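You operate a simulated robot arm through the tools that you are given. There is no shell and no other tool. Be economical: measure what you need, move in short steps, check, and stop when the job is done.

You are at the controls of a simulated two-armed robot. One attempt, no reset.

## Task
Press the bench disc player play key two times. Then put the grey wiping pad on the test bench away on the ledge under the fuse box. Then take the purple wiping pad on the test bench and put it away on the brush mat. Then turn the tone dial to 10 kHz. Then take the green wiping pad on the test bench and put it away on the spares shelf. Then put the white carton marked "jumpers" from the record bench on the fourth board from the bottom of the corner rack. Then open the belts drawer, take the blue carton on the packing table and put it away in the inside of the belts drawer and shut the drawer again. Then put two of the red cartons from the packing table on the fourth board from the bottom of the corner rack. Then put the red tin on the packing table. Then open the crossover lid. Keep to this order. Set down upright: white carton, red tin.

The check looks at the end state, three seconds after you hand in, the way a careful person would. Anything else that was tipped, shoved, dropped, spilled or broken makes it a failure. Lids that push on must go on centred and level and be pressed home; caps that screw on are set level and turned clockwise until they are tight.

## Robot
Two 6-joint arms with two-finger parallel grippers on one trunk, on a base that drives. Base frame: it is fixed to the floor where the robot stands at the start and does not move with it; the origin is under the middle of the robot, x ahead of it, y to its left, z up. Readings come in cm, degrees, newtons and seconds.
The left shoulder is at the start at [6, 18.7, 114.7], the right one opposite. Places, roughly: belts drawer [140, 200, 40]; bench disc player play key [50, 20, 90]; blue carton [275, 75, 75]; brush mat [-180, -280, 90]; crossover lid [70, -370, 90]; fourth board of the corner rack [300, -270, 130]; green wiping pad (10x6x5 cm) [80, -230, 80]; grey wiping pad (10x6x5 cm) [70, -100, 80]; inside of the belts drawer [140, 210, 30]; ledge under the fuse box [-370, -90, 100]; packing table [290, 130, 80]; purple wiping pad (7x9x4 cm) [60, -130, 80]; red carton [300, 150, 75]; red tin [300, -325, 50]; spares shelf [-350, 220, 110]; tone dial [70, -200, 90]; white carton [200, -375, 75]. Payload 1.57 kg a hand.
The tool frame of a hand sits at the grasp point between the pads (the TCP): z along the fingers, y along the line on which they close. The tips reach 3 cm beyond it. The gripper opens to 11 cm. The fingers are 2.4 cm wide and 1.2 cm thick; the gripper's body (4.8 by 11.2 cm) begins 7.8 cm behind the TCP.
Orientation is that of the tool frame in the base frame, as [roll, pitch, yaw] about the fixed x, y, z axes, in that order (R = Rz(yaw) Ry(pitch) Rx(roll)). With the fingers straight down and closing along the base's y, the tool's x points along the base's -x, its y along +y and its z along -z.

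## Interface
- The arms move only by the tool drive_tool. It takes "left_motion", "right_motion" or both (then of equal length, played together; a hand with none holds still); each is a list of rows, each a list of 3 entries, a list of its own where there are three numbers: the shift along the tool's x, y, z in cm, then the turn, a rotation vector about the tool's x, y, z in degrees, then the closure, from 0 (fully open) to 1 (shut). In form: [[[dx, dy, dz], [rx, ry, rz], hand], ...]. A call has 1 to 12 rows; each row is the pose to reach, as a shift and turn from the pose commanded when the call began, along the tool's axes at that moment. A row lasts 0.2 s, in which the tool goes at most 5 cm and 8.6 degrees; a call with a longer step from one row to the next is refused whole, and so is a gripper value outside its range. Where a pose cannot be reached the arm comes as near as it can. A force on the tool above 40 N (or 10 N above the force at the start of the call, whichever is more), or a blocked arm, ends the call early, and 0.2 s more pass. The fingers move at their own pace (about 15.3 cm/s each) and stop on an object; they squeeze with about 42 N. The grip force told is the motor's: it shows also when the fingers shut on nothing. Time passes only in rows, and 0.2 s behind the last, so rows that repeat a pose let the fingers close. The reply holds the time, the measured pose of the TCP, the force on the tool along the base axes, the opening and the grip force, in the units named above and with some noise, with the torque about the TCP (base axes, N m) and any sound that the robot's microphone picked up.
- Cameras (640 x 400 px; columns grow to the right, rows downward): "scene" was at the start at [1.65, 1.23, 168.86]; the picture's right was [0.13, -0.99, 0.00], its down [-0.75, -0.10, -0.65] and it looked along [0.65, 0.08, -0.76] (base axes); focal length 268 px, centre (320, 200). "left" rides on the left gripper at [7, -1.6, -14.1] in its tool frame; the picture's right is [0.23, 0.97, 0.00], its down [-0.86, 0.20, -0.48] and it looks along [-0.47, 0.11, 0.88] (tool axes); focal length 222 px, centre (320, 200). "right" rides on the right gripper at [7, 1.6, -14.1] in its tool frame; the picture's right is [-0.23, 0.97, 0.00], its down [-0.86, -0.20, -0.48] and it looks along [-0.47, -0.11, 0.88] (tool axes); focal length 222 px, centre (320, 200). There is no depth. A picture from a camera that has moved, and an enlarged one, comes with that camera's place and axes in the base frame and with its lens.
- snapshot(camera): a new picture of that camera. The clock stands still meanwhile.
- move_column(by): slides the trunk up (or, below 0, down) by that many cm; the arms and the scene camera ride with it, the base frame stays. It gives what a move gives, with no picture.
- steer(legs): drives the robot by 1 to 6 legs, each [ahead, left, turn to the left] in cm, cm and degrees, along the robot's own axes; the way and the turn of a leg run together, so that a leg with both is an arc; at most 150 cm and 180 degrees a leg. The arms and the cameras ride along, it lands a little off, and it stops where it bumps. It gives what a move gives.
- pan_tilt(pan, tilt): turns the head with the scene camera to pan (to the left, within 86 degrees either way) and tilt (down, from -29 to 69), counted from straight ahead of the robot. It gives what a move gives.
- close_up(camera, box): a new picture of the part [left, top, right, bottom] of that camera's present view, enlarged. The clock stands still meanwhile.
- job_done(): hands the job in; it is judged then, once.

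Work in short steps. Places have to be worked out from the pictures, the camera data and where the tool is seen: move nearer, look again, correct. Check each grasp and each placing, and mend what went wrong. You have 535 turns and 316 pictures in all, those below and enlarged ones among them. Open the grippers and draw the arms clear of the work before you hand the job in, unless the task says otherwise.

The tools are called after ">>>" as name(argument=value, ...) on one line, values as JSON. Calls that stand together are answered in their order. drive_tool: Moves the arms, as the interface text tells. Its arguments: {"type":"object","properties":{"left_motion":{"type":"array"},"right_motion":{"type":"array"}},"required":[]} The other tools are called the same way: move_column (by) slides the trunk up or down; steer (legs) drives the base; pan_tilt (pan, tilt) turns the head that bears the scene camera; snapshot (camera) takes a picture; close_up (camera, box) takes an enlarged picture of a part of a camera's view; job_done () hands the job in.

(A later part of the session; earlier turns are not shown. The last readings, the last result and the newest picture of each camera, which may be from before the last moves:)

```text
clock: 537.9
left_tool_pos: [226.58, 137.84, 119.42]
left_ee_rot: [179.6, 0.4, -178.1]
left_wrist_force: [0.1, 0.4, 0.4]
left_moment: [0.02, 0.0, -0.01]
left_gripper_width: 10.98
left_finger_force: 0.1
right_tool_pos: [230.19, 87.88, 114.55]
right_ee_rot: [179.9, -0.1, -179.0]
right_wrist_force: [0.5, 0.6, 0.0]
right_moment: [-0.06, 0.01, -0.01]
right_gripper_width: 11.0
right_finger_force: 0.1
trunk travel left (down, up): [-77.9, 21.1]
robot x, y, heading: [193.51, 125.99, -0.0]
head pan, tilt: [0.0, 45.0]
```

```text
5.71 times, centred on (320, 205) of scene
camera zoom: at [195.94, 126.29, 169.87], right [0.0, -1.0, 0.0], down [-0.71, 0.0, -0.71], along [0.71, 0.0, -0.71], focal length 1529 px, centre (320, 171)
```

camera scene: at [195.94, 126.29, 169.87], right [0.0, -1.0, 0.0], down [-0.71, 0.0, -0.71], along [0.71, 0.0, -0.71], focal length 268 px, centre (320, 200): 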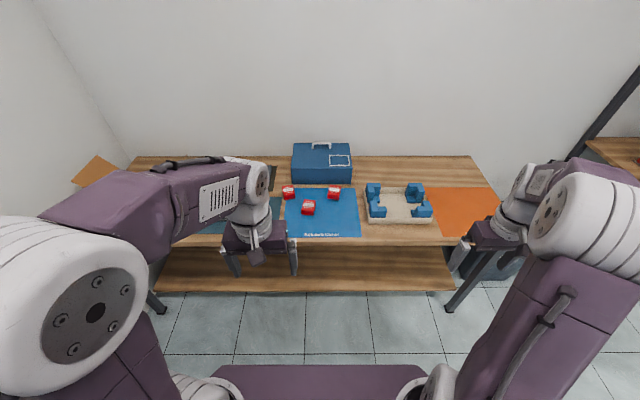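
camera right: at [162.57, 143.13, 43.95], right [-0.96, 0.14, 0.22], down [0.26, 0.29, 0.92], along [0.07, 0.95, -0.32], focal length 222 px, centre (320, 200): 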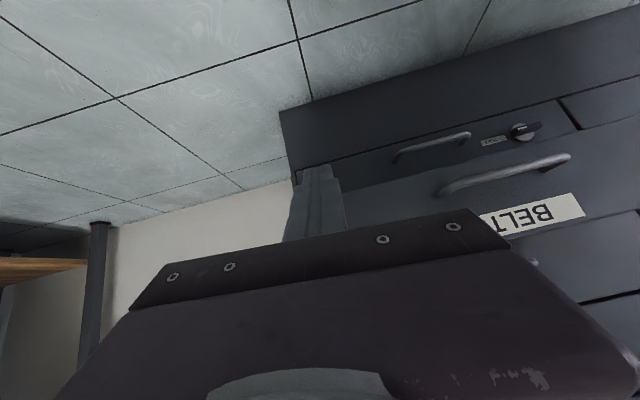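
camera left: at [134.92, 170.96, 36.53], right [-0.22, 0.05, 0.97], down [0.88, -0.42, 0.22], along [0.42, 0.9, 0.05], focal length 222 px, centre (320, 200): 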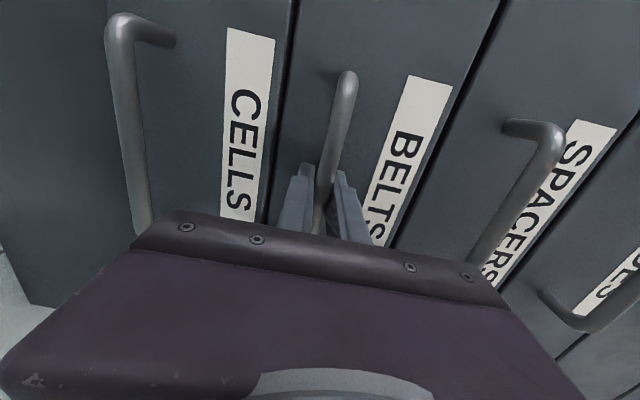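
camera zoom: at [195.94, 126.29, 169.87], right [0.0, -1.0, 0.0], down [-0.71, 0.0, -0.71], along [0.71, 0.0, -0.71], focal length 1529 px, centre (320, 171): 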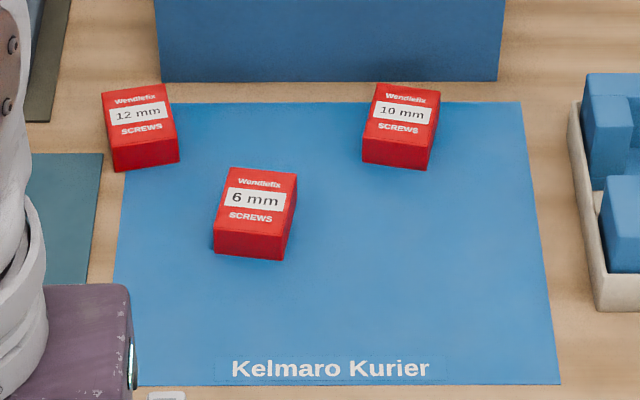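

Red cartons: 12 mm, 6 mm, 10 mm. I'll take 6 mm with the left hand and 10 mm with the right, both tilted 35°. I drive up to the table.

>>> steer(legs=[[38, 0, 0]])

>>> drive_tool(right_motion=[[[-2, 4, 1], [0, 0, 0], 0], [[-4, 8, 2], [0, 0, 0], 0], [[-6, 12, 3], [0, -5, 0], 0], [[-8, 16, 4], [0, -11, 0], 0], [[-9, 20, 5], [0, -17, 0], 0], [[-10, 24, 6], [0, -23, 0], 0], [[-10, 28, 7], [0, -29, 0], 0], [[-10, 31, 8], [0, -35, 0], 0]])

>>> snapshot(camera="right")

>>> snapshot(camera="scene")

```text
clock: 540.3
left_tool_pos: [264.38, 137.66, 119.48]
left_ee_rot: [179.8, 0.4, -178.1]
left_wrist_force: [-1.0, 0.2, 0.0]
left_moment: [-0.01, -0.01, 0.0]
left_gripper_width: 10.97
left_finger_force: 0.0
right_tool_pos: [268.19, 87.61, 114.52]
right_ee_rot: [179.9, 0.0, -179.0]
right_wrist_force: [-0.2, -0.1, 0.8]
right_moment: [-0.02, -0.02, 0.04]
right_gripper_width: 11.01
right_finger_force: 0.0
trunk travel left (down, up): [-77.9, 21.1]
robot x, y, heading: [232.1, 125.81, -0.3]
head pan, tilt: [0.0, 45.0]
```

```text
clock: 542.1
left_tool_pos: [264.53, 137.68, 119.38]
left_ee_rot: [179.7, 0.5, -178.1]
left_wrist_force: [0.9, 0.8, 0.6]
left_moment: [-0.01, -0.02, 0.01]
left_gripper_width: 11.0
left_finger_force: 0.0
right_tool_pos: [277.33, 117.02, 106.69]
right_ee_rot: [-178.5, 32.2, -179.2]
right_wrist_force: [1.6, 2.1, 2.0]
right_moment: [-0.14, 0.15, -0.08]
right_gripper_width: 11.01
right_finger_force: 0.1
right hand out of reach, approached as far as the arm can: row 7, 8
trunk travel left (down, up): [-77.9, 21.1]
robot x, y, heading: [232.07, 126.0, -0.3]
head pan, tilt: [0.0, 45.0]
```

```text
160 pictures are left
camera right: at [263.89, 119.04, 114.9], right [0.19, 0.98, 0.1], down [0.47, -0.18, 0.87], along [0.86, -0.12, -0.49], focal length 222 px, centre (320, 200)
```

right: 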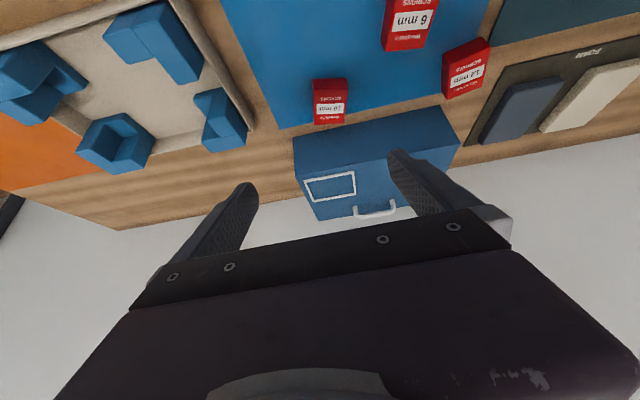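

```text
159 pictures are left
camera scene: at [233.94, 126.19, 169.87], right [0.0, -1.0, 0.0], down [-0.71, 0.0, -0.71], along [0.71, 0.0, -0.71], focal length 268 px, centre (320, 200)
```

scene: 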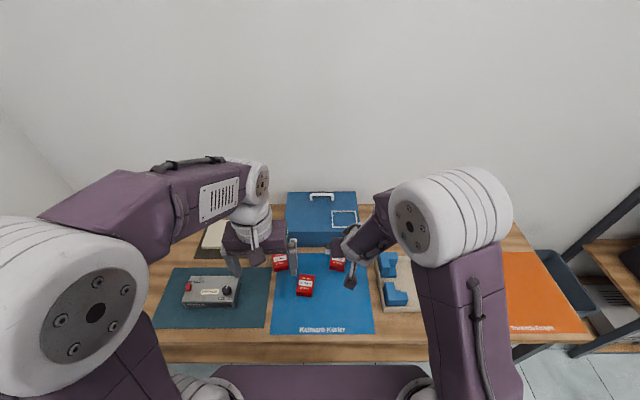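

The 10 mm carton is at (288,119). The left hand is close by, so I move it up and out first.

>>> drive_tool(left_motion=[[[0, 3, -2], [0, 0, 0], 0], [[0, 7, -4], [0, 0, 0], 0], [[0, 11, -5], [0, 0, 0], 0], [[0, 15, -6], [0, 0, 0], 0]])

>>> drive_tool(right_motion=[[[0, 1, 0], [2, -1.5, 3.3], 0], [[0, 1.9, 0], [4.1, -2.8, 6.6], 0], [[0, 1.9, 0], [4.1, -2.8, 6.6], 0]])

>>> snapshot(camera="right")

```text
clock: 543.1
left_tool_pos: [263.92, 152.78, 125.32]
left_ee_rot: [179.6, 0.4, -178.1]
left_wrist_force: [-0.5, -0.5, 0.6]
left_moment: [0.0, 0.04, -0.02]
left_gripper_width: 11.01
left_finger_force: 0.1
right_tool_pos: [277.69, 117.26, 106.85]
right_ee_rot: [-178.6, 32.7, -178.9]
right_wrist_force: [0.3, 0.0, -0.5]
right_moment: [-0.02, 0.0, -0.01]
right_gripper_width: 10.99
right_finger_force: 0.0
trunk travel left (down, up): [-77.9, 21.1]
robot x, y, heading: [231.68, 126.19, -0.4]
head pan, tilt: [0.0, 45.0]
```

```text
clock: 543.9
left_tool_pos: [263.99, 152.46, 125.46]
left_ee_rot: [179.7, 0.4, -178.1]
left_wrist_force: [-0.2, 0.2, -0.2]
left_moment: [-0.01, 0.01, -0.02]
left_gripper_width: 10.99
left_finger_force: 0.1
right_tool_pos: [277.72, 119.09, 106.86]
right_ee_rot: [179.1, 37.6, 172.6]
right_wrist_force: [-0.8, 0.2, 0.4]
right_moment: [0.0, -0.02, 0.03]
right_gripper_width: 11.01
right_finger_force: 0.1
trunk travel left (down, up): [-77.9, 21.1]
robot x, y, heading: [232.21, 125.56, -0.3]
head pan, tilt: [0.0, 45.0]
```

```text
158 pictures are left
camera right: at [263.71, 122.37, 113.77], right [0.29, 0.94, 0.15], down [0.36, -0.26, 0.9], along [0.89, -0.21, -0.41], focal length 222 px, centre (320, 200)
```

right: 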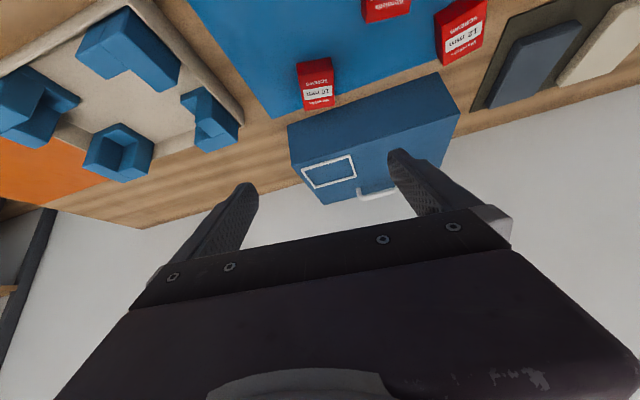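

Aligned on the 10 mm carton at (288.4,119). I go to a stand-off, then in to the grasp.

>>> drive_tool(right_motion=[[[1.8, 0.3, 4], [0, 0, 0], 0], [[3.5, 0.5, 8], [0, 0, 0], 0], [[5.2, 0.8, 12], [0, 0, 0], 0], [[7, 1, 16.3], [0, 0, 0], 0], [[7, 1, 20], [0, 0, 0], 0], [[7, 1, 22.5], [0, 0, 0], 0], [[7, 1, 24], [0, 0, 0], 0]])

>>> snapshot(camera="right")

```text
clock: 545.5
left_tool_pos: [264.06, 152.67, 125.37]
left_ee_rot: [179.7, 0.3, -178.1]
left_wrist_force: [0.5, -0.2, 0.6]
left_moment: [0.02, 0.0, -0.02]
left_gripper_width: 10.99
left_finger_force: 0.0
right_tool_pos: [287.1, 119.26, 83.47]
right_ee_rot: [179.1, 37.8, 172.6]
right_wrist_force: [0.3, 0.5, 0.5]
right_moment: [-0.04, 0.0, 0.0]
right_gripper_width: 10.96
right_finger_force: 0.0
right hand out of reach, approached as far as the arm can: row 3, 4
trunk travel left (down, up): [-77.9, 21.1]
robot x, y, heading: [231.78, 126.01, -0.3]
head pan, tilt: [0.0, 45.0]
```

```text
157 pictures are left
camera right: at [273.09, 122.68, 90.43], right [0.29, 0.94, 0.15], down [0.36, -0.26, 0.9], along [0.89, -0.21, -0.41], focal length 222 px, centre (320, 200)
```

right: 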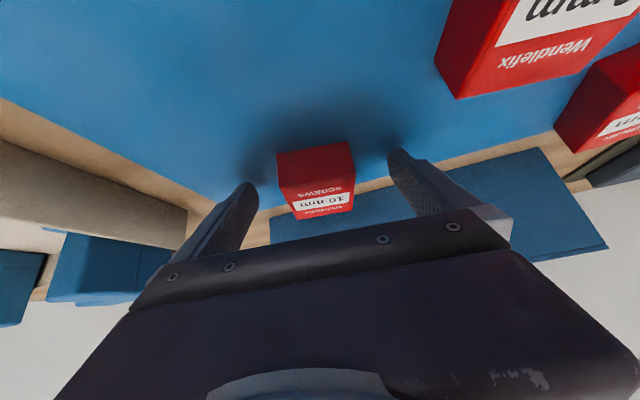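

The carton is between the fingers but I'm a bit short; I go 1.8 cm further forward and close, then lift.

>>> drive_tool(right_motion=[[[-0.7, 0, 0.55], [0, 0, 0], 0], [[-1.4, 0, 1.1], [0, 0, 0], 0], [[-1.4, 0, 1.1], [0, 0, 0], 0.5], [[-1.4, 0, 1.1], [0, 0, 0], 1], [[-1.4, 0, 1.1], [0, 0, 0], 1], [[-1.4, 0, 1.1], [0, 0, 0], 1]])

>>> drive_tool(right_motion=[[[-1.2, 0, -1.6], [0, 0, 0], 1], [[-3.6, 0, -4.8], [0, 0, 0], 1], [[-6, 0, -8], [0, 0, 0], 1], [[-8.4, 0, -11.2], [0, 0, 0], 1], [[-10.8, -2, -14], [0, 0, 0], 1], [[-12, -5, -17], [0, 0, 0], 1], [[-12, -8.5, -20], [0, 0, 0], 1], [[-12, -12, -22.5], [0, 0, 0], 1]])

>>> snapshot(camera="right")

>>> snapshot(camera="scene")

```text
clock: 546.9
left_tool_pos: [264.0, 152.52, 125.39]
left_ee_rot: [179.8, 0.3, -178.2]
left_wrist_force: [-0.7, -0.7, 0.5]
left_moment: [0.0, 0.02, 0.0]
left_gripper_width: 11.02
left_finger_force: 0.1
right_tool_pos: [288.67, 119.16, 83.54]
right_ee_rot: [179.1, 37.6, 172.5]
right_wrist_force: [-1.4, 0.3, -0.3]
right_moment: [-0.05, -0.06, -0.04]
right_gripper_width: 5.44
right_finger_force: 41.7
trunk travel left (down, up): [-77.9, 21.1]
robot x, y, heading: [231.71, 125.84, -0.6]
head pan, tilt: [0.0, 45.0]
```

```text
clock: 548.7
left_tool_pos: [263.79, 152.5, 125.55]
left_ee_rot: [179.6, 0.3, -178.1]
left_wrist_force: [-0.1, -0.8, -0.4]
left_moment: [0.0, 0.01, 0.0]
left_gripper_width: 11.02
left_finger_force: 0.0
right_tool_pos: [282.86, 107.4, 108.51]
right_ee_rot: [179.0, 37.6, 172.7]
right_wrist_force: [0.0, 0.2, -1.6]
right_moment: [0.02, 0.05, 0.03]
right_gripper_width: 5.47
right_finger_force: 42.5
trunk travel left (down, up): [-77.9, 21.1]
robot x, y, heading: [231.99, 126.21, -0.1]
head pan, tilt: [0.0, 45.0]
```

```text
156 pictures are left
camera right: at [268.94, 110.62, 115.43], right [0.29, 0.94, 0.15], down [0.36, -0.26, 0.9], along [0.89, -0.21, -0.41], focal length 222 px, centre (320, 200)
```

right: 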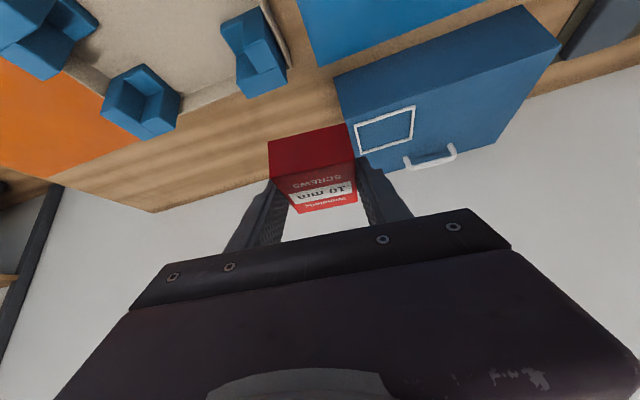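

```text
155 pictures are left
camera scene: at [233.83, 125.96, 169.87], right [0.0, -1.0, 0.0], down [-0.71, 0.0, -0.71], along [0.71, 0.0, -0.71], focal length 268 px, centre (320, 200)
```

scene: 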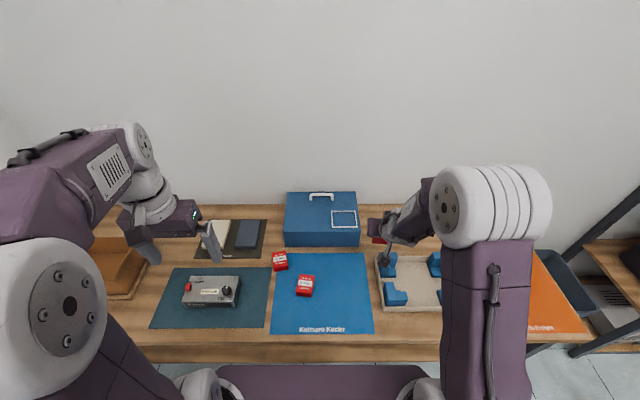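

Held. Now the left hand: tilt and move over toward the 6 mm carton.

>>> drive_tool(left_motion=[[[-1, -2.5, 2.5], [0, -4, 0], 0], [[-2, -5, 5], [0, -9, 0], 0], [[-3, -7.5, 8], [0, -14, 0], 0], [[-4, -10, 11], [0, -19, 0], 0], [[-5, -12.5, 14], [0, -24, 0], 0], [[-6, -15, 17], [0, -29, 0], 0], [[-7, -17.5, 19.5], [0, -33, 0], 0], [[-7.4, -19.7, 21.5], [0, -36, 0], 0]])

>>> snapshot(camera="left")

```text
clock: 550.5
left_tool_pos: [272.26, 132.92, 103.77]
left_ee_rot: [179.2, 36.2, -178.7]
left_wrist_force: [-0.3, -0.9, -0.1]
left_moment: [0.0, 0.03, 0.01]
left_gripper_width: 10.99
left_finger_force: 0.1
left hand out of reach, approached as far as the arm can: row 6
right_tool_pos: [283.23, 107.2, 108.39]
right_ee_rot: [179.1, 37.5, 172.6]
right_wrist_force: [-0.1, -0.1, -2.0]
right_moment: [0.04, 0.01, 0.02]
right_gripper_width: 5.42
right_finger_force: 42.1
trunk travel left (down, up): [-77.9, 21.1]
robot x, y, heading: [231.92, 125.89, 0.1]
head pan, tilt: [0.0, 45.0]
```

```text
154 pictures are left
camera left: at [258.35, 130.77, 111.08], right [-0.21, 0.97, -0.12], down [0.4, 0.2, 0.89], along [0.89, 0.14, -0.43], focal length 222 px, centre (320, 200)
```

left: 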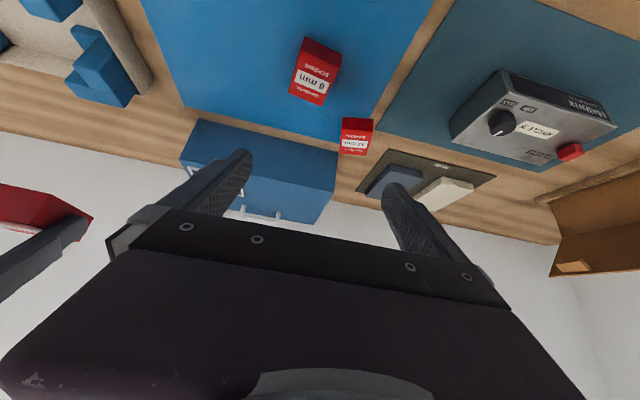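

6 mm carton centre ≈(279.8,130.9), turned -5°. I approach it via a stand-off.

>>> drive_tool(left_motion=[[[1.6, -0.4, 3.1], [1.2, 0, 1.6], 0], [[3.2, -0.8, 6.2], [2.4, 0, 3.3], 0], [[4.8, -1.2, 9.3], [3.5, 0, 4.9], 0], [[6.3, -1.65, 12.5], [3.5, 0, 4.9], 0], [[6.3, -1.9, 16.5], [3.5, 0, 4.9], 0], [[6.4, -2.1, 19], [3.5, 0, 4.9], 0], [[6.4, -2.16, 20.4], [3.5, 0, 4.9], 0]])

>>> snapshot(camera="left")

```text
clock: 552.1
left_tool_pos: [282.34, 129.53, 84.03]
left_ee_rot: [177.2, 35.6, 174.5]
left_wrist_force: [0.9, -1.0, -0.4]
left_moment: [-0.02, 0.0, -0.01]
left_gripper_width: 11.02
left_finger_force: 0.3
left hand out of reach, approached as far as the arm can: row 1, 2, 3, 4, 5, 6, 7
right_tool_pos: [283.04, 107.5, 108.46]
right_ee_rot: [179.2, 37.6, 172.5]
right_wrist_force: [-0.1, -0.2, -2.2]
right_moment: [0.0, -0.02, -0.01]
right_gripper_width: 5.46
right_finger_force: 41.9
trunk travel left (down, up): [-77.9, 21.1]
robot x, y, heading: [231.95, 126.35, -0.3]
head pan, tilt: [0.0, 45.0]
```

```text
153 pictures are left
camera left: at [268.52, 128.53, 91.48], right [-0.12, 0.99, -0.09], down [0.43, 0.14, 0.89], along [0.9, 0.07, -0.44], focal length 222 px, centre (320, 200)
```

left: 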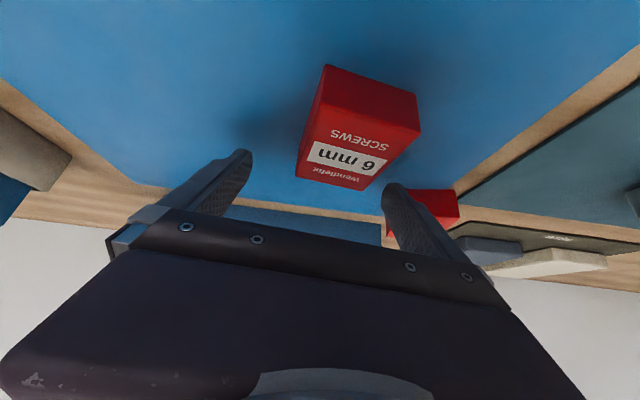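

The arm hit its inner limit and sits too far forward. I withdraw the hand along its axis, back the base 7 cm, and re-approach.

>>> drive_tool(left_motion=[[[0, 0, -3], [0, 0, 0], 0], [[0, 0, -7], [0, 0, 0], 0], [[0, 0, -10], [0, 0, 0], 0]])

>>> steer(legs=[[-8, 0, 0]])

>>> snapshot(camera="left")

```text
clock: 552.9
left_tool_pos: [278.76, 128.37, 93.64]
left_ee_rot: [177.9, 35.7, 174.9]
left_wrist_force: [0.0, 0.5, -0.1]
left_moment: [0.01, 0.01, 0.01]
left_gripper_width: 11.0
left_finger_force: 0.1
left hand out of reach, approached as far as the arm can: row 1, 2, 3
right_tool_pos: [283.07, 107.39, 108.64]
right_ee_rot: [179.1, 37.7, 172.6]
right_wrist_force: [0.2, 0.0, -1.2]
right_moment: [-0.01, -0.01, 0.02]
right_gripper_width: 5.43
right_finger_force: 42.2
trunk travel left (down, up): [-77.9, 21.1]
robot x, y, heading: [232.24, 126.1, -0.1]
head pan, tilt: [0.0, 45.0]
```

```text
clock: 554.0
left_tool_pos: [271.18, 128.24, 93.52]
left_ee_rot: [177.9, 35.4, 174.9]
left_wrist_force: [0.5, 0.1, 0.2]
left_moment: [-0.02, 0.04, 0.01]
left_gripper_width: 10.98
left_finger_force: 0.0
right_tool_pos: [275.42, 107.47, 108.37]
right_ee_rot: [179.2, 37.5, 172.6]
right_wrist_force: [0.9, 0.9, -1.3]
right_moment: [0.01, 0.03, -0.01]
right_gripper_width: 5.46
right_finger_force: 41.6
trunk travel left (down, up): [-77.9, 21.1]
robot x, y, heading: [223.99, 125.79, -0.3]
head pan, tilt: [0.0, 45.0]
```

```text
152 pictures are left
camera left: at [257.22, 127.42, 100.89], right [-0.12, 0.99, -0.1], down [0.43, 0.14, 0.89], along [0.9, 0.06, -0.44], focal length 222 px, centre (320, 200)
```

left: 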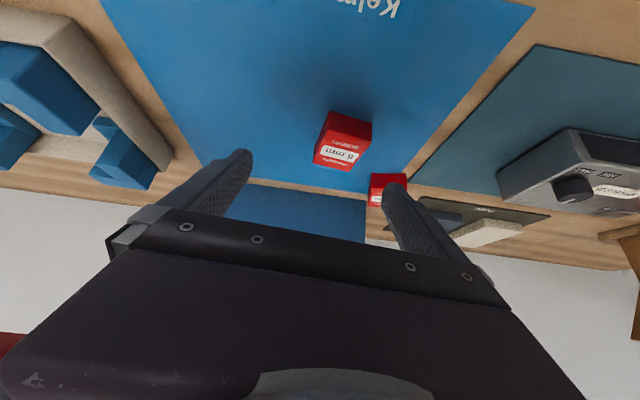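

>>> close_up(camera="left", box=[270, 90, 430, 210])

```text
3.33 times, centred on (350, 150) of left
camera zoom: at [257.22, 127.42, 100.89], right [-0.12, 0.99, -0.1], down [0.43, 0.14, 0.89], along [0.9, 0.06, -0.44], focal length 740 px, centre (220, 367)
```

zoom: 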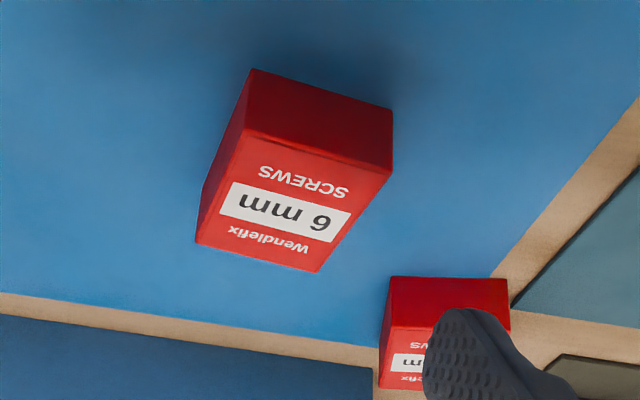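

Refined: centre (279.4,130.7), turned -8°. I align and move in.

>>> drive_tool(left_motion=[[[-0.2, 1.5, 2], [1.8, 0, 1.2], 0], [[-0.4, 3.1, 5], [3.7, 0, 2.4], 0], [[-0.4, 3.2, 8], [3.7, 0, 2.4], 0], [[-0.4, 3.2, 10.5], [3.7, 0, 2.4], 0], [[-0.4, 3.2, 12.4], [3.7, 0, 2.4], 0], [[-0.4, 3.2, 12.4], [3.7, 0, 2.4], 0]])

>>> snapshot(camera="left")

```text
clock: 555.4
left_tool_pos: [279.67, 131.6, 83.99]
left_ee_rot: [178.9, 35.3, 171.2]
left_wrist_force: [-0.9, -0.1, -0.5]
left_moment: [0.03, 0.0, -0.02]
left_gripper_width: 11.02
left_finger_force: 0.0
left hand out of reach, approached as far as the arm can: row 1, 2, 3, 4, 5, 6
right_tool_pos: [275.11, 107.58, 108.38]
right_ee_rot: [179.1, 37.6, 172.7]
right_wrist_force: [0.4, 1.0, -1.3]
right_moment: [-0.01, 0.04, 0.01]
right_gripper_width: 5.44
right_finger_force: 41.6
trunk travel left (down, up): [-77.9, 21.1]
robot x, y, heading: [223.76, 126.24, -0.1]
head pan, tilt: [0.0, 45.0]
```

```text
150 pictures are left
camera left: at [265.72, 131.83, 91.43], right [-0.05, 0.99, -0.12], down [0.44, 0.13, 0.89], along [0.9, -0.01, -0.44], focal length 222 px, centre (320, 200)
```

left: 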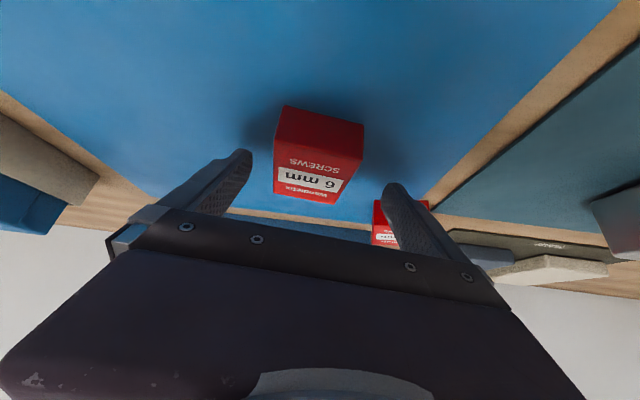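

The carton is between the fingers. I close and lift.

>>> drive_tool(left_motion=[[[0, 0, 0], [0, 0, 0], 0.5], [[0, 0, 0], [0, 0, 0], 1], [[0, 0, 0], [0, 0, 0], 1], [[0, 0, 0], [0, 0, 0], 1]])

>>> drive_tool(left_motion=[[[-1.2, 0, -1.6], [0, 0, 0], 1], [[-3.6, 0, -4.8], [0, 0, 0], 1], [[-6, 0, -8], [0, 0, 0], 1], [[-8.4, 0, -11.2], [0, 0, 0], 1], [[-10.8, 0, -14.4], [0, 0, 0], 1]])

>>> snapshot(camera="left")

>>> snapshot(camera="scene")

```text
clock: 556.4
left_tool_pos: [279.71, 131.62, 84.02]
left_ee_rot: [178.9, 35.4, 171.3]
left_wrist_force: [0.0, 0.0, -0.4]
left_moment: [-0.03, 0.0, 0.0]
left_gripper_width: 5.45
left_finger_force: 41.8
right_tool_pos: [275.1, 107.48, 108.33]
right_ee_rot: [179.2, 37.7, 172.6]
right_wrist_force: [0.5, 0.4, -1.6]
right_moment: [0.0, 0.0, -0.01]
right_gripper_width: 5.45
right_finger_force: 42.3
trunk travel left (down, up): [-77.9, 21.1]
robot x, y, heading: [224.19, 126.04, -0.5]
head pan, tilt: [0.0, 45.0]
```

```text
clock: 557.6
left_tool_pos: [280.04, 131.58, 101.87]
left_ee_rot: [179.9, 35.6, 171.9]
left_wrist_force: [-0.1, -0.4, -1.4]
left_moment: [0.04, -0.01, 0.02]
left_gripper_width: 5.47
left_finger_force: 42.5
right_tool_pos: [275.04, 107.49, 108.54]
right_ee_rot: [179.1, 37.7, 172.6]
right_wrist_force: [0.0, -0.2, -1.0]
right_moment: [0.0, 0.01, 0.0]
right_gripper_width: 5.45
right_finger_force: 41.8
trunk travel left (down, up): [-77.9, 21.1]
robot x, y, heading: [223.8, 125.79, -0.1]
head pan, tilt: [0.0, 45.0]
```

```text
149 pictures are left
camera left: at [266.06, 131.82, 109.26], right [-0.05, 0.99, -0.13], down [0.44, 0.14, 0.89], along [0.9, -0.01, -0.44], focal length 222 px, centre (320, 200)
```

left: 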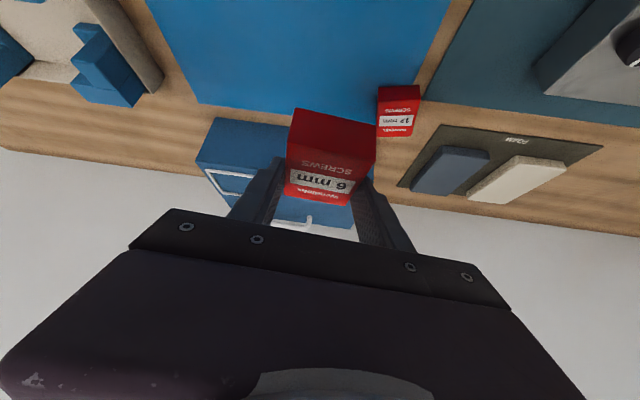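

```text
148 pictures are left
camera scene: at [225.97, 126.17, 169.86], right [0.0, -1.0, 0.0], down [-0.71, 0.0, -0.71], along [0.71, 0.0, -0.71], focal length 268 px, centre (320, 200)
```

scene: 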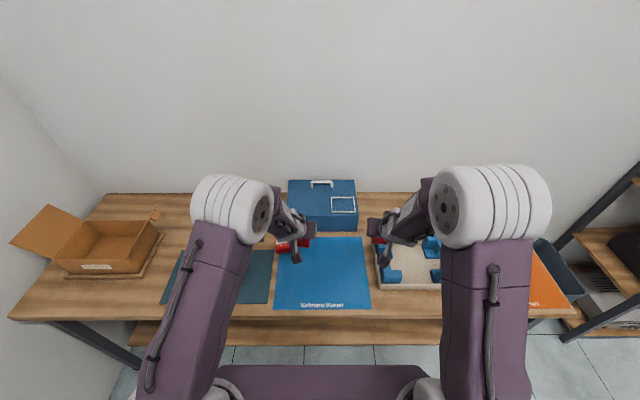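

Both cartons are held. I draw both hands in before driving.

>>> drive_tool(left_motion=[[[2, 0.5, -3.4], [0, 0, 0], 1], [[4, 1, -6.8], [0, 0, 0], 1], [[6, 1.5, -10.2], [0, 0, 0], 1], [[8, 2, -13.6], [0, 0, 0], 1], [[9.8, 2.5, -16.9], [0, 0, 0], 1]], right_motion=[[[1.6, 0, -2.2], [0, 0, 0], 1], [[3.2, 0, -4.4], [0, 0, 0], 1], [[4.8, 0, -6.6], [0, 0, 0], 1], [[6.4, 0, -8.8], [0, 0, 0], 1], [[7.9, 0, -11], [0, 0, 0], 1]])

>>> snapshot(camera="scene")

```text
clock: 558.8
left_tool_pos: [264.1, 135.91, 110.39]
left_ee_rot: [179.8, 35.5, 171.9]
left_wrist_force: [-0.3, 0.7, -1.6]
left_moment: [0.01, -0.01, 0.03]
left_gripper_width: 5.43
left_finger_force: 41.6
left hand out of reach, approached as far as the arm can: row 5
right_tool_pos: [264.89, 109.38, 113.42]
right_ee_rot: [179.0, 37.5, 172.8]
right_wrist_force: [-1.1, -0.7, -1.7]
right_moment: [0.04, -0.03, -0.01]
right_gripper_width: 5.46
right_finger_force: 42.5
right hand out of reach, approached as far as the arm can: row 4, 5
trunk travel left (down, up): [-77.9, 21.1]
robot x, y, heading: [224.28, 126.16, -0.1]
head pan, tilt: [0.0, 45.0]
```

```text
147 pictures are left
camera scene: at [225.8, 126.23, 169.87], right [0.0, -1.0, 0.0], down [-0.71, 0.0, -0.71], along [0.71, 0.0, -0.71], focal length 268 px, centre (320, 200)
```

scene: 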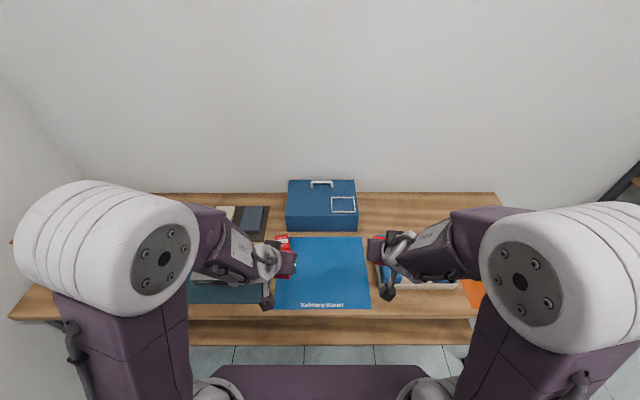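

I drive to the corner rack with both cartons, raising the trunk 21 cm.

>>> steer(legs=[[-20, 0, 0], [0, -150, 0], [0, -150, 0], [0, -64, 0]])

>>> move_column(by=21)

>>> pan_tilt(pan=0, tilt=25)

>>> snapshot(camera="scene")

```text
clock: 577.6
left_tool_pos: [243.16, -228.03, 110.3]
left_ee_rot: [180.0, 35.4, 172.1]
left_wrist_force: [-0.4, 0.0, -2.1]
left_moment: [0.04, 0.02, 0.01]
left_gripper_width: 5.44
left_finger_force: 41.9
right_tool_pos: [243.83, -254.6, 113.36]
right_ee_rot: [179.2, 37.5, 172.7]
right_wrist_force: [0.4, -0.3, -1.2]
right_moment: [-0.01, 0.04, 0.0]
right_gripper_width: 5.45
right_finger_force: 41.8
trunk travel left (down, up): [-77.9, 21.1]
robot x, y, heading: [202.95, -238.02, -0.2]
head pan, tilt: [0.0, 45.0]
```

```text
clock: 579.9
left_tool_pos: [243.23, -228.13, 131.41]
left_ee_rot: [179.8, 35.4, 172.0]
left_wrist_force: [0.0, 0.0, -1.2]
left_moment: [0.01, -0.02, 0.04]
left_gripper_width: 5.38
left_finger_force: 42.0
right_tool_pos: [243.78, -254.76, 134.41]
right_ee_rot: [179.2, 37.6, 172.5]
right_wrist_force: [-0.6, -0.1, -1.2]
right_moment: [0.01, 0.03, 0.02]
right_gripper_width: 5.45
right_finger_force: 41.8
trunk travel left (down, up): [-98.9, 0.1]
robot x, y, heading: [202.86, -238.04, -0.4]
head pan, tilt: [0.0, 45.0]
```

```text
clock: 580.7
left_tool_pos: [243.12, -228.08, 131.34]
left_ee_rot: [179.8, 35.3, 171.9]
left_wrist_force: [-0.1, 0.0, -1.3]
left_moment: [-0.02, -0.03, 0.0]
left_gripper_width: 5.43
left_finger_force: 42.1
right_tool_pos: [243.79, -254.67, 134.38]
right_ee_rot: [179.1, 37.5, 172.7]
right_wrist_force: [-1.1, -0.7, -1.5]
right_moment: [-0.02, 0.02, -0.01]
right_gripper_width: 5.46
right_finger_force: 42.3
trunk travel left (down, up): [-98.9, 0.1]
robot x, y, heading: [203.02, -237.91, -0.0]
head pan, tilt: [0.0, 25.0]
```

```text
146 pictures are left
camera scene: at [205.96, -237.88, 193.92], right [0.0, -1.0, 0.0], down [-0.42, 0.0, -0.91], along [0.91, 0.0, -0.42], focal length 268 px, centre (320, 200)
```

scene: 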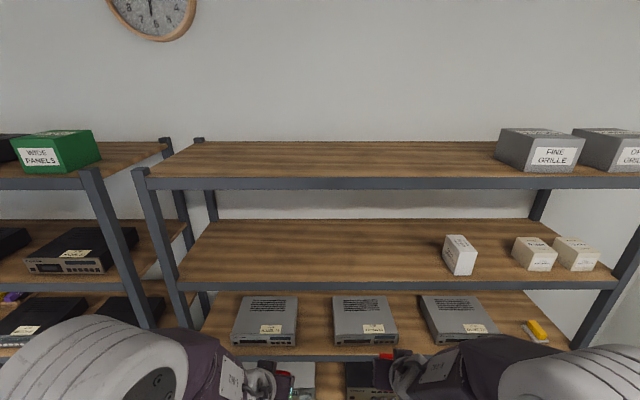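

I raise both hands to z≈142 and drive in so both cartons come over the 4th board.

>>> drive_tool(left_motion=[[[-2, 0, -2.8], [0, 0, 0], 1], [[-4, 0, -5.7], [0, 0, 0], 1], [[-6.1, 0, -8.5], [0, 0, 0], 1]], right_motion=[[[-1.6, 0, -2], [0, 0, 0], 1], [[-3.1, 0, -4], [0, 0, 0], 1], [[-4.6, 0, -5.9], [0, 0, 0], 1]])

>>> steer(legs=[[25, 0, 0]])

>>> snapshot(camera="right")

>>> snapshot(camera="left")

```text
clock: 581.5
left_tool_pos: [243.37, -227.88, 141.92]
left_ee_rot: [178.8, 35.7, 170.7]
left_wrist_force: [-2.3, -2.0, -1.5]
left_moment: [0.05, -0.05, 0.12]
left_gripper_width: 5.42
left_finger_force: 41.3
left hand out of reach, approached as far as the arm can: row 2
right_tool_pos: [243.7, -254.69, 142.01]
right_ee_rot: [179.1, 37.5, 172.6]
right_wrist_force: [0.4, 0.1, -1.4]
right_moment: [-0.04, 0.02, 0.01]
right_gripper_width: 5.43
right_finger_force: 42.0
trunk travel left (down, up): [-98.9, 0.1]
robot x, y, heading: [202.55, -238.3, -0.5]
head pan, tilt: [0.0, 25.0]
```

```text
clock: 583.3
left_tool_pos: [267.69, -228.34, 141.94]
left_ee_rot: [179.8, 35.6, 171.8]
left_wrist_force: [-0.2, 0.4, -1.1]
left_moment: [-0.03, -0.03, 0.01]
left_gripper_width: 5.4
left_finger_force: 42.1
right_tool_pos: [268.2, -255.1, 142.1]
right_ee_rot: [179.2, 37.6, 172.6]
right_wrist_force: [-0.7, -0.4, -1.3]
right_moment: [-0.02, 0.01, 0.02]
right_gripper_width: 5.45
right_finger_force: 42.0
trunk travel left (down, up): [-98.9, 0.1]
robot x, y, heading: [227.8, -238.07, -0.3]
head pan, tilt: [0.0, 25.0]
```

```text
145 pictures are left
camera right: at [254.28, -251.71, 148.95], right [0.3, 0.94, 0.15], down [0.36, -0.26, 0.9], along [0.89, -0.21, -0.41], focal length 222 px, centre (320, 200)
```

right: 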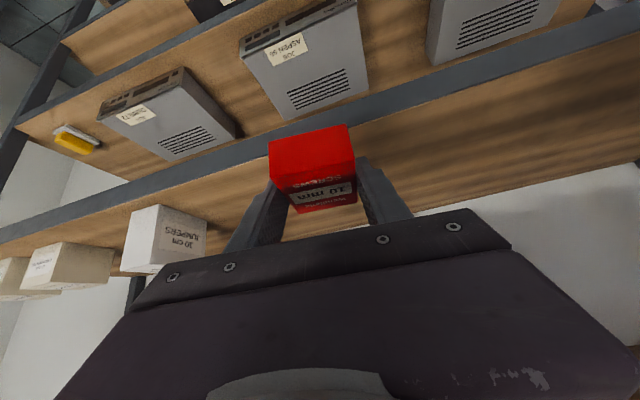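

```text
144 pictures are left
camera left: at [253.71, -228.02, 149.41], right [-0.05, 0.99, -0.13], down [0.44, 0.14, 0.89], along [0.9, -0.02, -0.44], focal length 222 px, centre (320, 200)
```

left: 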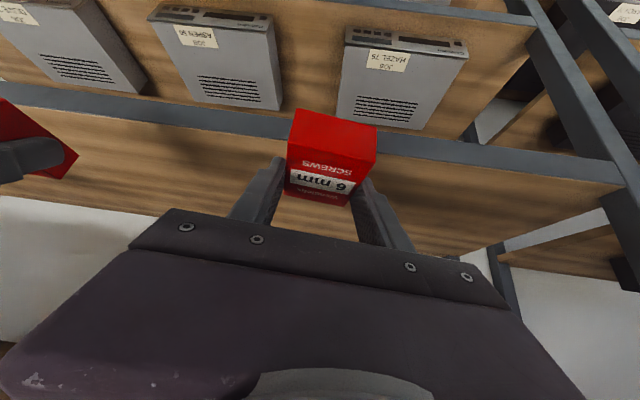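

Clear on both sides. I drive 13 cm in.

>>> steer(legs=[[13, 0, 0]])

>>> drive_tool(left_motion=[[[1.5, 0, 2], [0, 0, 0], 1], [[2.3, 0, 3.3], [0, 0, 0], 1]], right_motion=[[[1.5, 0, 2], [0, 0, 0], 1], [[2.4, 0, 3.2], [0, 0, 0], 1]])

>>> snapshot(camera="right")

>>> snapshot(camera="left")

```text
clock: 584.6
left_tool_pos: [280.43, -228.41, 142.09]
left_ee_rot: [179.8, 35.7, 171.8]
left_wrist_force: [-0.5, -0.2, -1.5]
left_moment: [0.0, -0.02, 0.02]
left_gripper_width: 5.4
left_finger_force: 41.9
right_tool_pos: [281.1, -255.08, 142.09]
right_ee_rot: [179.0, 37.8, 172.5]
right_wrist_force: [-0.3, 0.7, -0.1]
right_moment: [0.0, -0.04, -0.01]
right_gripper_width: 5.44
right_finger_force: 42.3
trunk travel left (down, up): [-98.9, 0.1]
robot x, y, heading: [240.67, -238.41, -0.1]
head pan, tilt: [0.0, 25.0]
```

```text
clock: 585.2
left_tool_pos: [280.9, -228.49, 137.88]
left_ee_rot: [179.7, 35.5, 171.7]
left_wrist_force: [-0.2, 0.0, -1.1]
left_moment: [0.03, -0.02, -0.04]
left_gripper_width: 5.39
left_finger_force: 42.2
right_tool_pos: [281.5, -255.14, 137.78]
right_ee_rot: [179.1, 37.4, 172.4]
right_wrist_force: [1.1, -0.1, -2.3]
right_moment: [0.04, -0.04, 0.03]
right_gripper_width: 5.42
right_finger_force: 41.8
trunk travel left (down, up): [-98.9, 0.1]
robot x, y, heading: [240.63, -238.22, -0.3]
head pan, tilt: [0.0, 25.0]
```

```text
143 pictures are left
camera right: at [267.59, -251.78, 144.8], right [0.3, 0.94, 0.15], down [0.36, -0.26, 0.9], along [0.89, -0.21, -0.41], focal length 222 px, centre (320, 200)
```

right: 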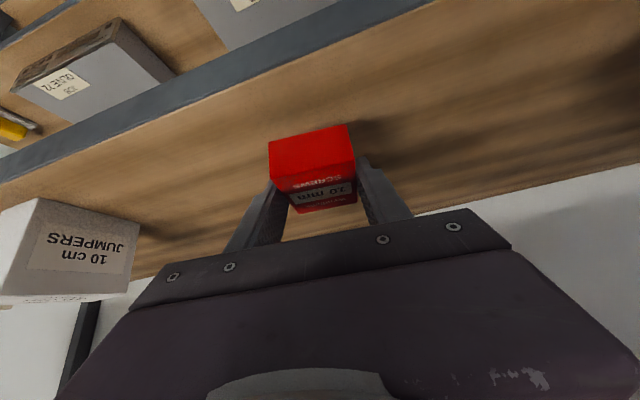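

```text
142 pictures are left
camera left: at [267.01, -228.12, 145.34], right [-0.05, 0.99, -0.13], down [0.44, 0.14, 0.89], along [0.9, -0.02, -0.44], focal length 222 px, centre (320, 200)
```

left: 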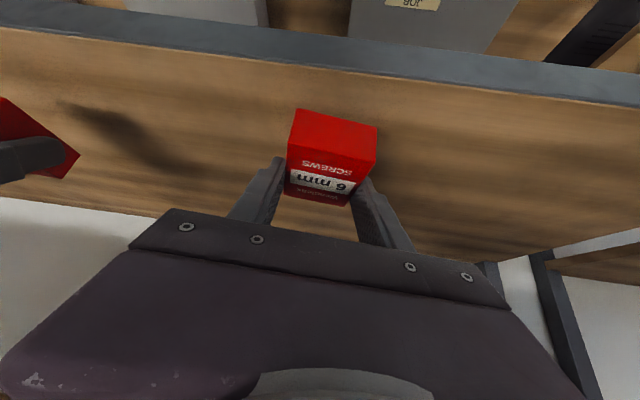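

Both over the board. I lower the right one first, gently.

>>> drive_tool(right_motion=[[[0.9, 0, 1.2], [0, 0, 0], 1], [[1.4, 0, 1.9], [0, 0, 0], 1], [[1.8, 0, 2.3], [0, 0, 0], 1], [[2.1, 0, 2.7], [0, 0, 0], 1]])

>>> drive_tool(left_motion=[[[0.8, 0, 1.1], [0, 0, 0], 1], [[1.2, 0, 1.7], [0, 0, 0], 1], [[1.5, 0, 2.1], [0, 0, 0], 1], [[1.8, 0, 2.5], [0, 0, 0], 1]])

```text
clock: 586.2
left_tool_pos: [281.15, -228.33, 137.72]
left_ee_rot: [179.9, 35.4, 171.7]
left_wrist_force: [-0.1, 0.4, -1.2]
left_moment: [-0.02, 0.0, -0.06]
left_gripper_width: 5.42
left_finger_force: 41.8
right_tool_pos: [281.9, -254.96, 134.37]
right_ee_rot: [179.1, 37.4, 172.5]
right_wrist_force: [0.2, -0.2, -1.6]
right_moment: [-0.03, 0.04, 0.04]
right_gripper_width: 5.45
right_finger_force: 42.0
trunk travel left (down, up): [-98.9, 0.1]
robot x, y, heading: [240.33, -238.34, -0.5]
head pan, tilt: [0.0, 25.0]
```

```text
clock: 587.2
left_tool_pos: [281.16, -228.33, 134.78]
left_ee_rot: [179.8, 35.6, 171.9]
left_wrist_force: [0.1, 0.3, -1.7]
left_moment: [0.01, 0.0, 0.0]
left_gripper_width: 5.45
left_finger_force: 42.0
right_tool_pos: [281.72, -255.06, 134.42]
right_ee_rot: [179.1, 37.5, 172.5]
right_wrist_force: [-0.1, 0.2, -2.0]
right_moment: [-0.04, 0.02, 0.02]
right_gripper_width: 5.46
right_finger_force: 41.4
trunk travel left (down, up): [-98.9, 0.1]
robot x, y, heading: [240.55, -238.11, -0.3]
head pan, tilt: [0.0, 25.0]
```

No contact yet; I lower both in fine steps.

>>> drive_tool(right_motion=[[[0.25, 0, 0.32], [0, 0, 0], 1], [[0.5, 0, 0.64], [0, 0, 0], 1], [[0.75, 0, 0.95], [0, 0, 0], 1], [[1, 0, 1.3], [0, 0, 0], 1]])

>>> drive_tool(left_motion=[[[0.25, 0, 0.34], [0, 0, 0], 1], [[0.5, 0, 0.68], [0, 0, 0], 1], [[0.75, 0, 1], [0, 0, 0], 1], [[1, 0, 1.4], [0, 0, 0], 1]])

```text
clock: 588.2
left_tool_pos: [280.94, -228.35, 134.91]
left_ee_rot: [179.9, 35.5, 171.9]
left_wrist_force: [-0.5, -0.2, -0.8]
left_moment: [-0.01, 0.02, -0.03]
left_gripper_width: 5.43
left_finger_force: 42.2
right_tool_pos: [281.96, -254.92, 133.39]
right_ee_rot: [179.1, 38.2, 172.4]
right_wrist_force: [-2.7, -3.2, 40.6]
right_moment: [-0.47, 0.69, -0.07]
right_gripper_width: 5.47
right_finger_force: 42.0
right hand out of reach, approached as far as the arm can: row 4
trunk travel left (down, up): [-98.9, 0.1]
robot x, y, heading: [241.11, -238.16, -0.7]
head pan, tilt: [0.0, 25.0]
```

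```text
clock: 589.2
left_tool_pos: [280.93, -228.31, 133.8]
left_ee_rot: [179.7, 36.8, 171.9]
left_wrist_force: [-6.0, 1.9, 21.2]
left_moment: [0.22, 0.98, -0.04]
left_gripper_width: 5.45
left_finger_force: 41.9
right_tool_pos: [281.5, -254.96, 133.3]
right_ee_rot: [179.2, 38.2, 172.6]
right_wrist_force: [-4.3, -1.1, 15.6]
right_moment: [-0.12, 0.61, 0.02]
right_gripper_width: 5.45
right_finger_force: 42.6
trunk travel left (down, up): [-98.9, 0.1]
robot x, y, heading: [240.65, -238.57, -0.4]
head pan, tilt: [0.0, 25.0]
stopped in row 4 (left hand): the force on the tool passed its limit (the readings are from after the stop); the commanded pose is now the measured one
```

Both rest on the board. I release both and withdraw along the tool axes.

>>> drive_tool(left_motion=[[[0, 0, -0.2], [0, 0, 0], 0.7], [[0, 0, -0.2], [0, 0, 0], 0.35], [[0, 0, -0.2], [0, 0, 0], 0.3], [[0, 0, -2], [0, 0, 0], 0.3], [[0, 0, -5], [0, 0, 0], 0.3]], right_motion=[[[0, 0, -0.2], [0, 0, 0], 0.7], [[0, 0, -0.2], [0, 0, 0], 0.35], [[0, 0, -0.2], [0, 0, 0], 0.3], [[0, 0, -2], [0, 0, 0], 0.3], [[0, 0, -5], [0, 0, 0], 0.3]])

>>> snapshot(camera="right")

>>> snapshot(camera="left")

```text
clock: 590.4
left_tool_pos: [278.46, -227.94, 137.66]
left_ee_rot: [179.5, 36.5, 171.8]
left_wrist_force: [0.1, -0.1, -0.4]
left_moment: [-0.02, -0.03, 0.01]
left_gripper_width: 7.7
left_finger_force: 0.0
left hand out of reach, approached as far as the arm can: row 5
right_tool_pos: [279.58, -254.34, 137.59]
right_ee_rot: [179.3, 37.8, 172.7]
right_wrist_force: [-0.2, -0.3, 0.3]
right_moment: [-0.01, -0.05, 0.0]
right_gripper_width: 7.69
right_finger_force: 0.1
right hand out of reach, approached as far as the arm can: row 4, 5
trunk travel left (down, up): [-98.9, 0.1]
robot x, y, heading: [240.67, -238.45, 0.1]
head pan, tilt: [0.0, 25.0]
```

```text
141 pictures are left
camera right: at [265.61, -250.98, 144.58], right [0.29, 0.94, 0.15], down [0.35, -0.25, 0.9], along [0.89, -0.21, -0.41], focal length 222 px, centre (320, 200)
```

right: 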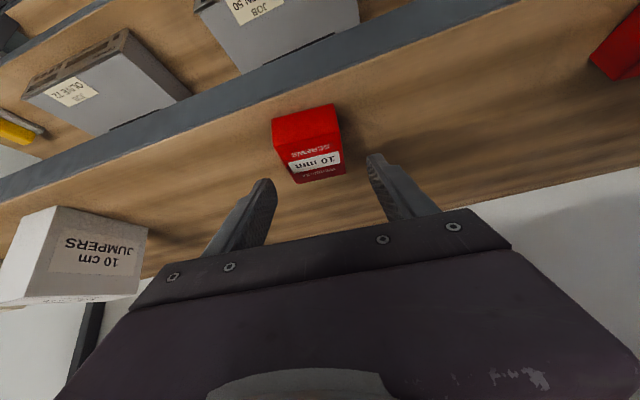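

```text
140 pictures are left
camera left: at [264.35, -227.65, 144.91], right [-0.05, 0.99, -0.13], down [0.43, 0.14, 0.89], along [0.9, -0.01, -0.43], focal length 222 px, centre (320, 200)
```

left: 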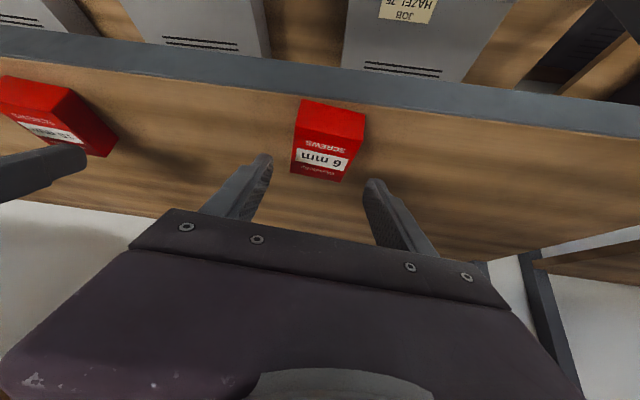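

Both cartons sit flat. I back out, lower the trunk, and look for the red tin on the lower board.

>>> steer(legs=[[-40, 0, 0], [0, -70, 0]])

>>> move_column(by=-40)

>>> pan_tilt(pan=0, tilt=35)

>>> snapshot(camera="scene")

```text
clock: 596.3
left_tool_pos: [238.34, -297.76, 137.59]
left_ee_rot: [179.8, 36.2, 171.4]
left_wrist_force: [-0.1, -0.8, 0.6]
left_moment: [-0.02, 0.0, 0.01]
left_gripper_width: 7.7
left_finger_force: 0.0
right_tool_pos: [239.26, -324.3, 137.49]
right_ee_rot: [179.4, 37.5, 172.1]
right_wrist_force: [0.9, 0.2, -0.1]
right_moment: [0.0, -0.01, -0.01]
right_gripper_width: 7.69
right_finger_force: 0.2
trunk travel left (down, up): [-98.9, 0.1]
robot x, y, heading: [199.75, -308.11, -1.0]
head pan, tilt: [0.0, 25.0]
```

```text
clock: 600.1
left_tool_pos: [238.34, -298.08, 97.56]
left_ee_rot: [179.5, 36.2, 171.4]
left_wrist_force: [1.4, 0.2, 0.1]
left_moment: [0.03, 0.01, 0.01]
left_gripper_width: 7.7
left_finger_force: 0.0
right_tool_pos: [239.26, -324.59, 97.42]
right_ee_rot: [179.3, 37.5, 172.1]
right_wrist_force: [0.3, 0.9, 1.0]
right_moment: [0.02, 0.01, 0.03]
right_gripper_width: 7.7
right_finger_force: 0.2
trunk travel left (down, up): [-58.9, 40.1]
robot x, y, heading: [199.95, -308.2, -1.1]
head pan, tilt: [0.0, 25.0]
```

```text
clock: 600.9
left_tool_pos: [238.37, -298.15, 97.55]
left_ee_rot: [179.6, 36.3, 171.4]
left_wrist_force: [-0.8, 0.5, -0.1]
left_moment: [0.02, -0.03, -0.02]
left_gripper_width: 7.67
left_finger_force: 0.0
right_tool_pos: [239.26, -324.5, 97.52]
right_ee_rot: [179.2, 37.5, 171.9]
right_wrist_force: [-0.3, 1.1, 0.2]
right_moment: [0.0, 0.03, -0.02]
right_gripper_width: 7.68
right_finger_force: 0.0
trunk travel left (down, up): [-58.9, 40.1]
robot x, y, heading: [200.27, -307.8, -0.9]
head pan, tilt: [0.0, 35.0]
```

```text
139 pictures are left
camera scene: at [202.79, -307.83, 152.36], right [-0.02, -1.0, 0.0], down [-0.57, 0.01, -0.82], along [0.82, -0.01, -0.57], focal length 268 px, centre (320, 200)
```

scene: 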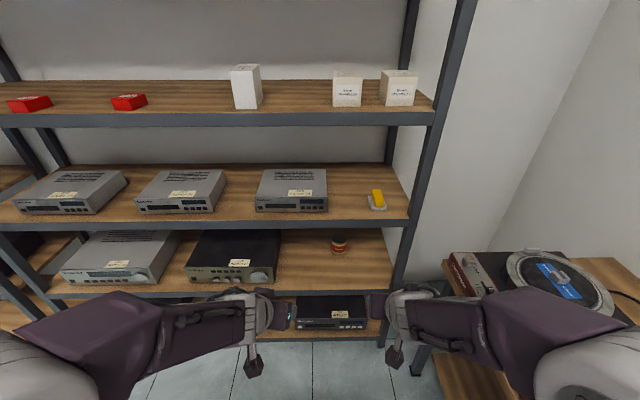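

>>> close_up(camera="scene", box=[270, 215, 410, 310])

```text
4.21 times, centred on (340, 262) of scene
camera zoom: at [202.79, -307.83, 152.36], right [-0.02, -1.0, 0.0], down [-0.57, 0.01, -0.82], along [0.82, -0.01, -0.57], focal length 1127 px, centre (236, -63)
```

zoom: 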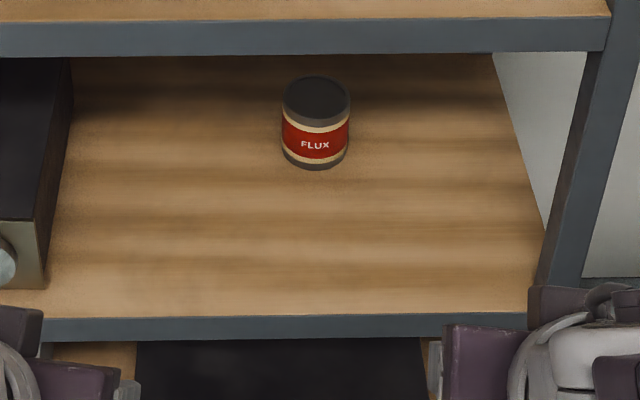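

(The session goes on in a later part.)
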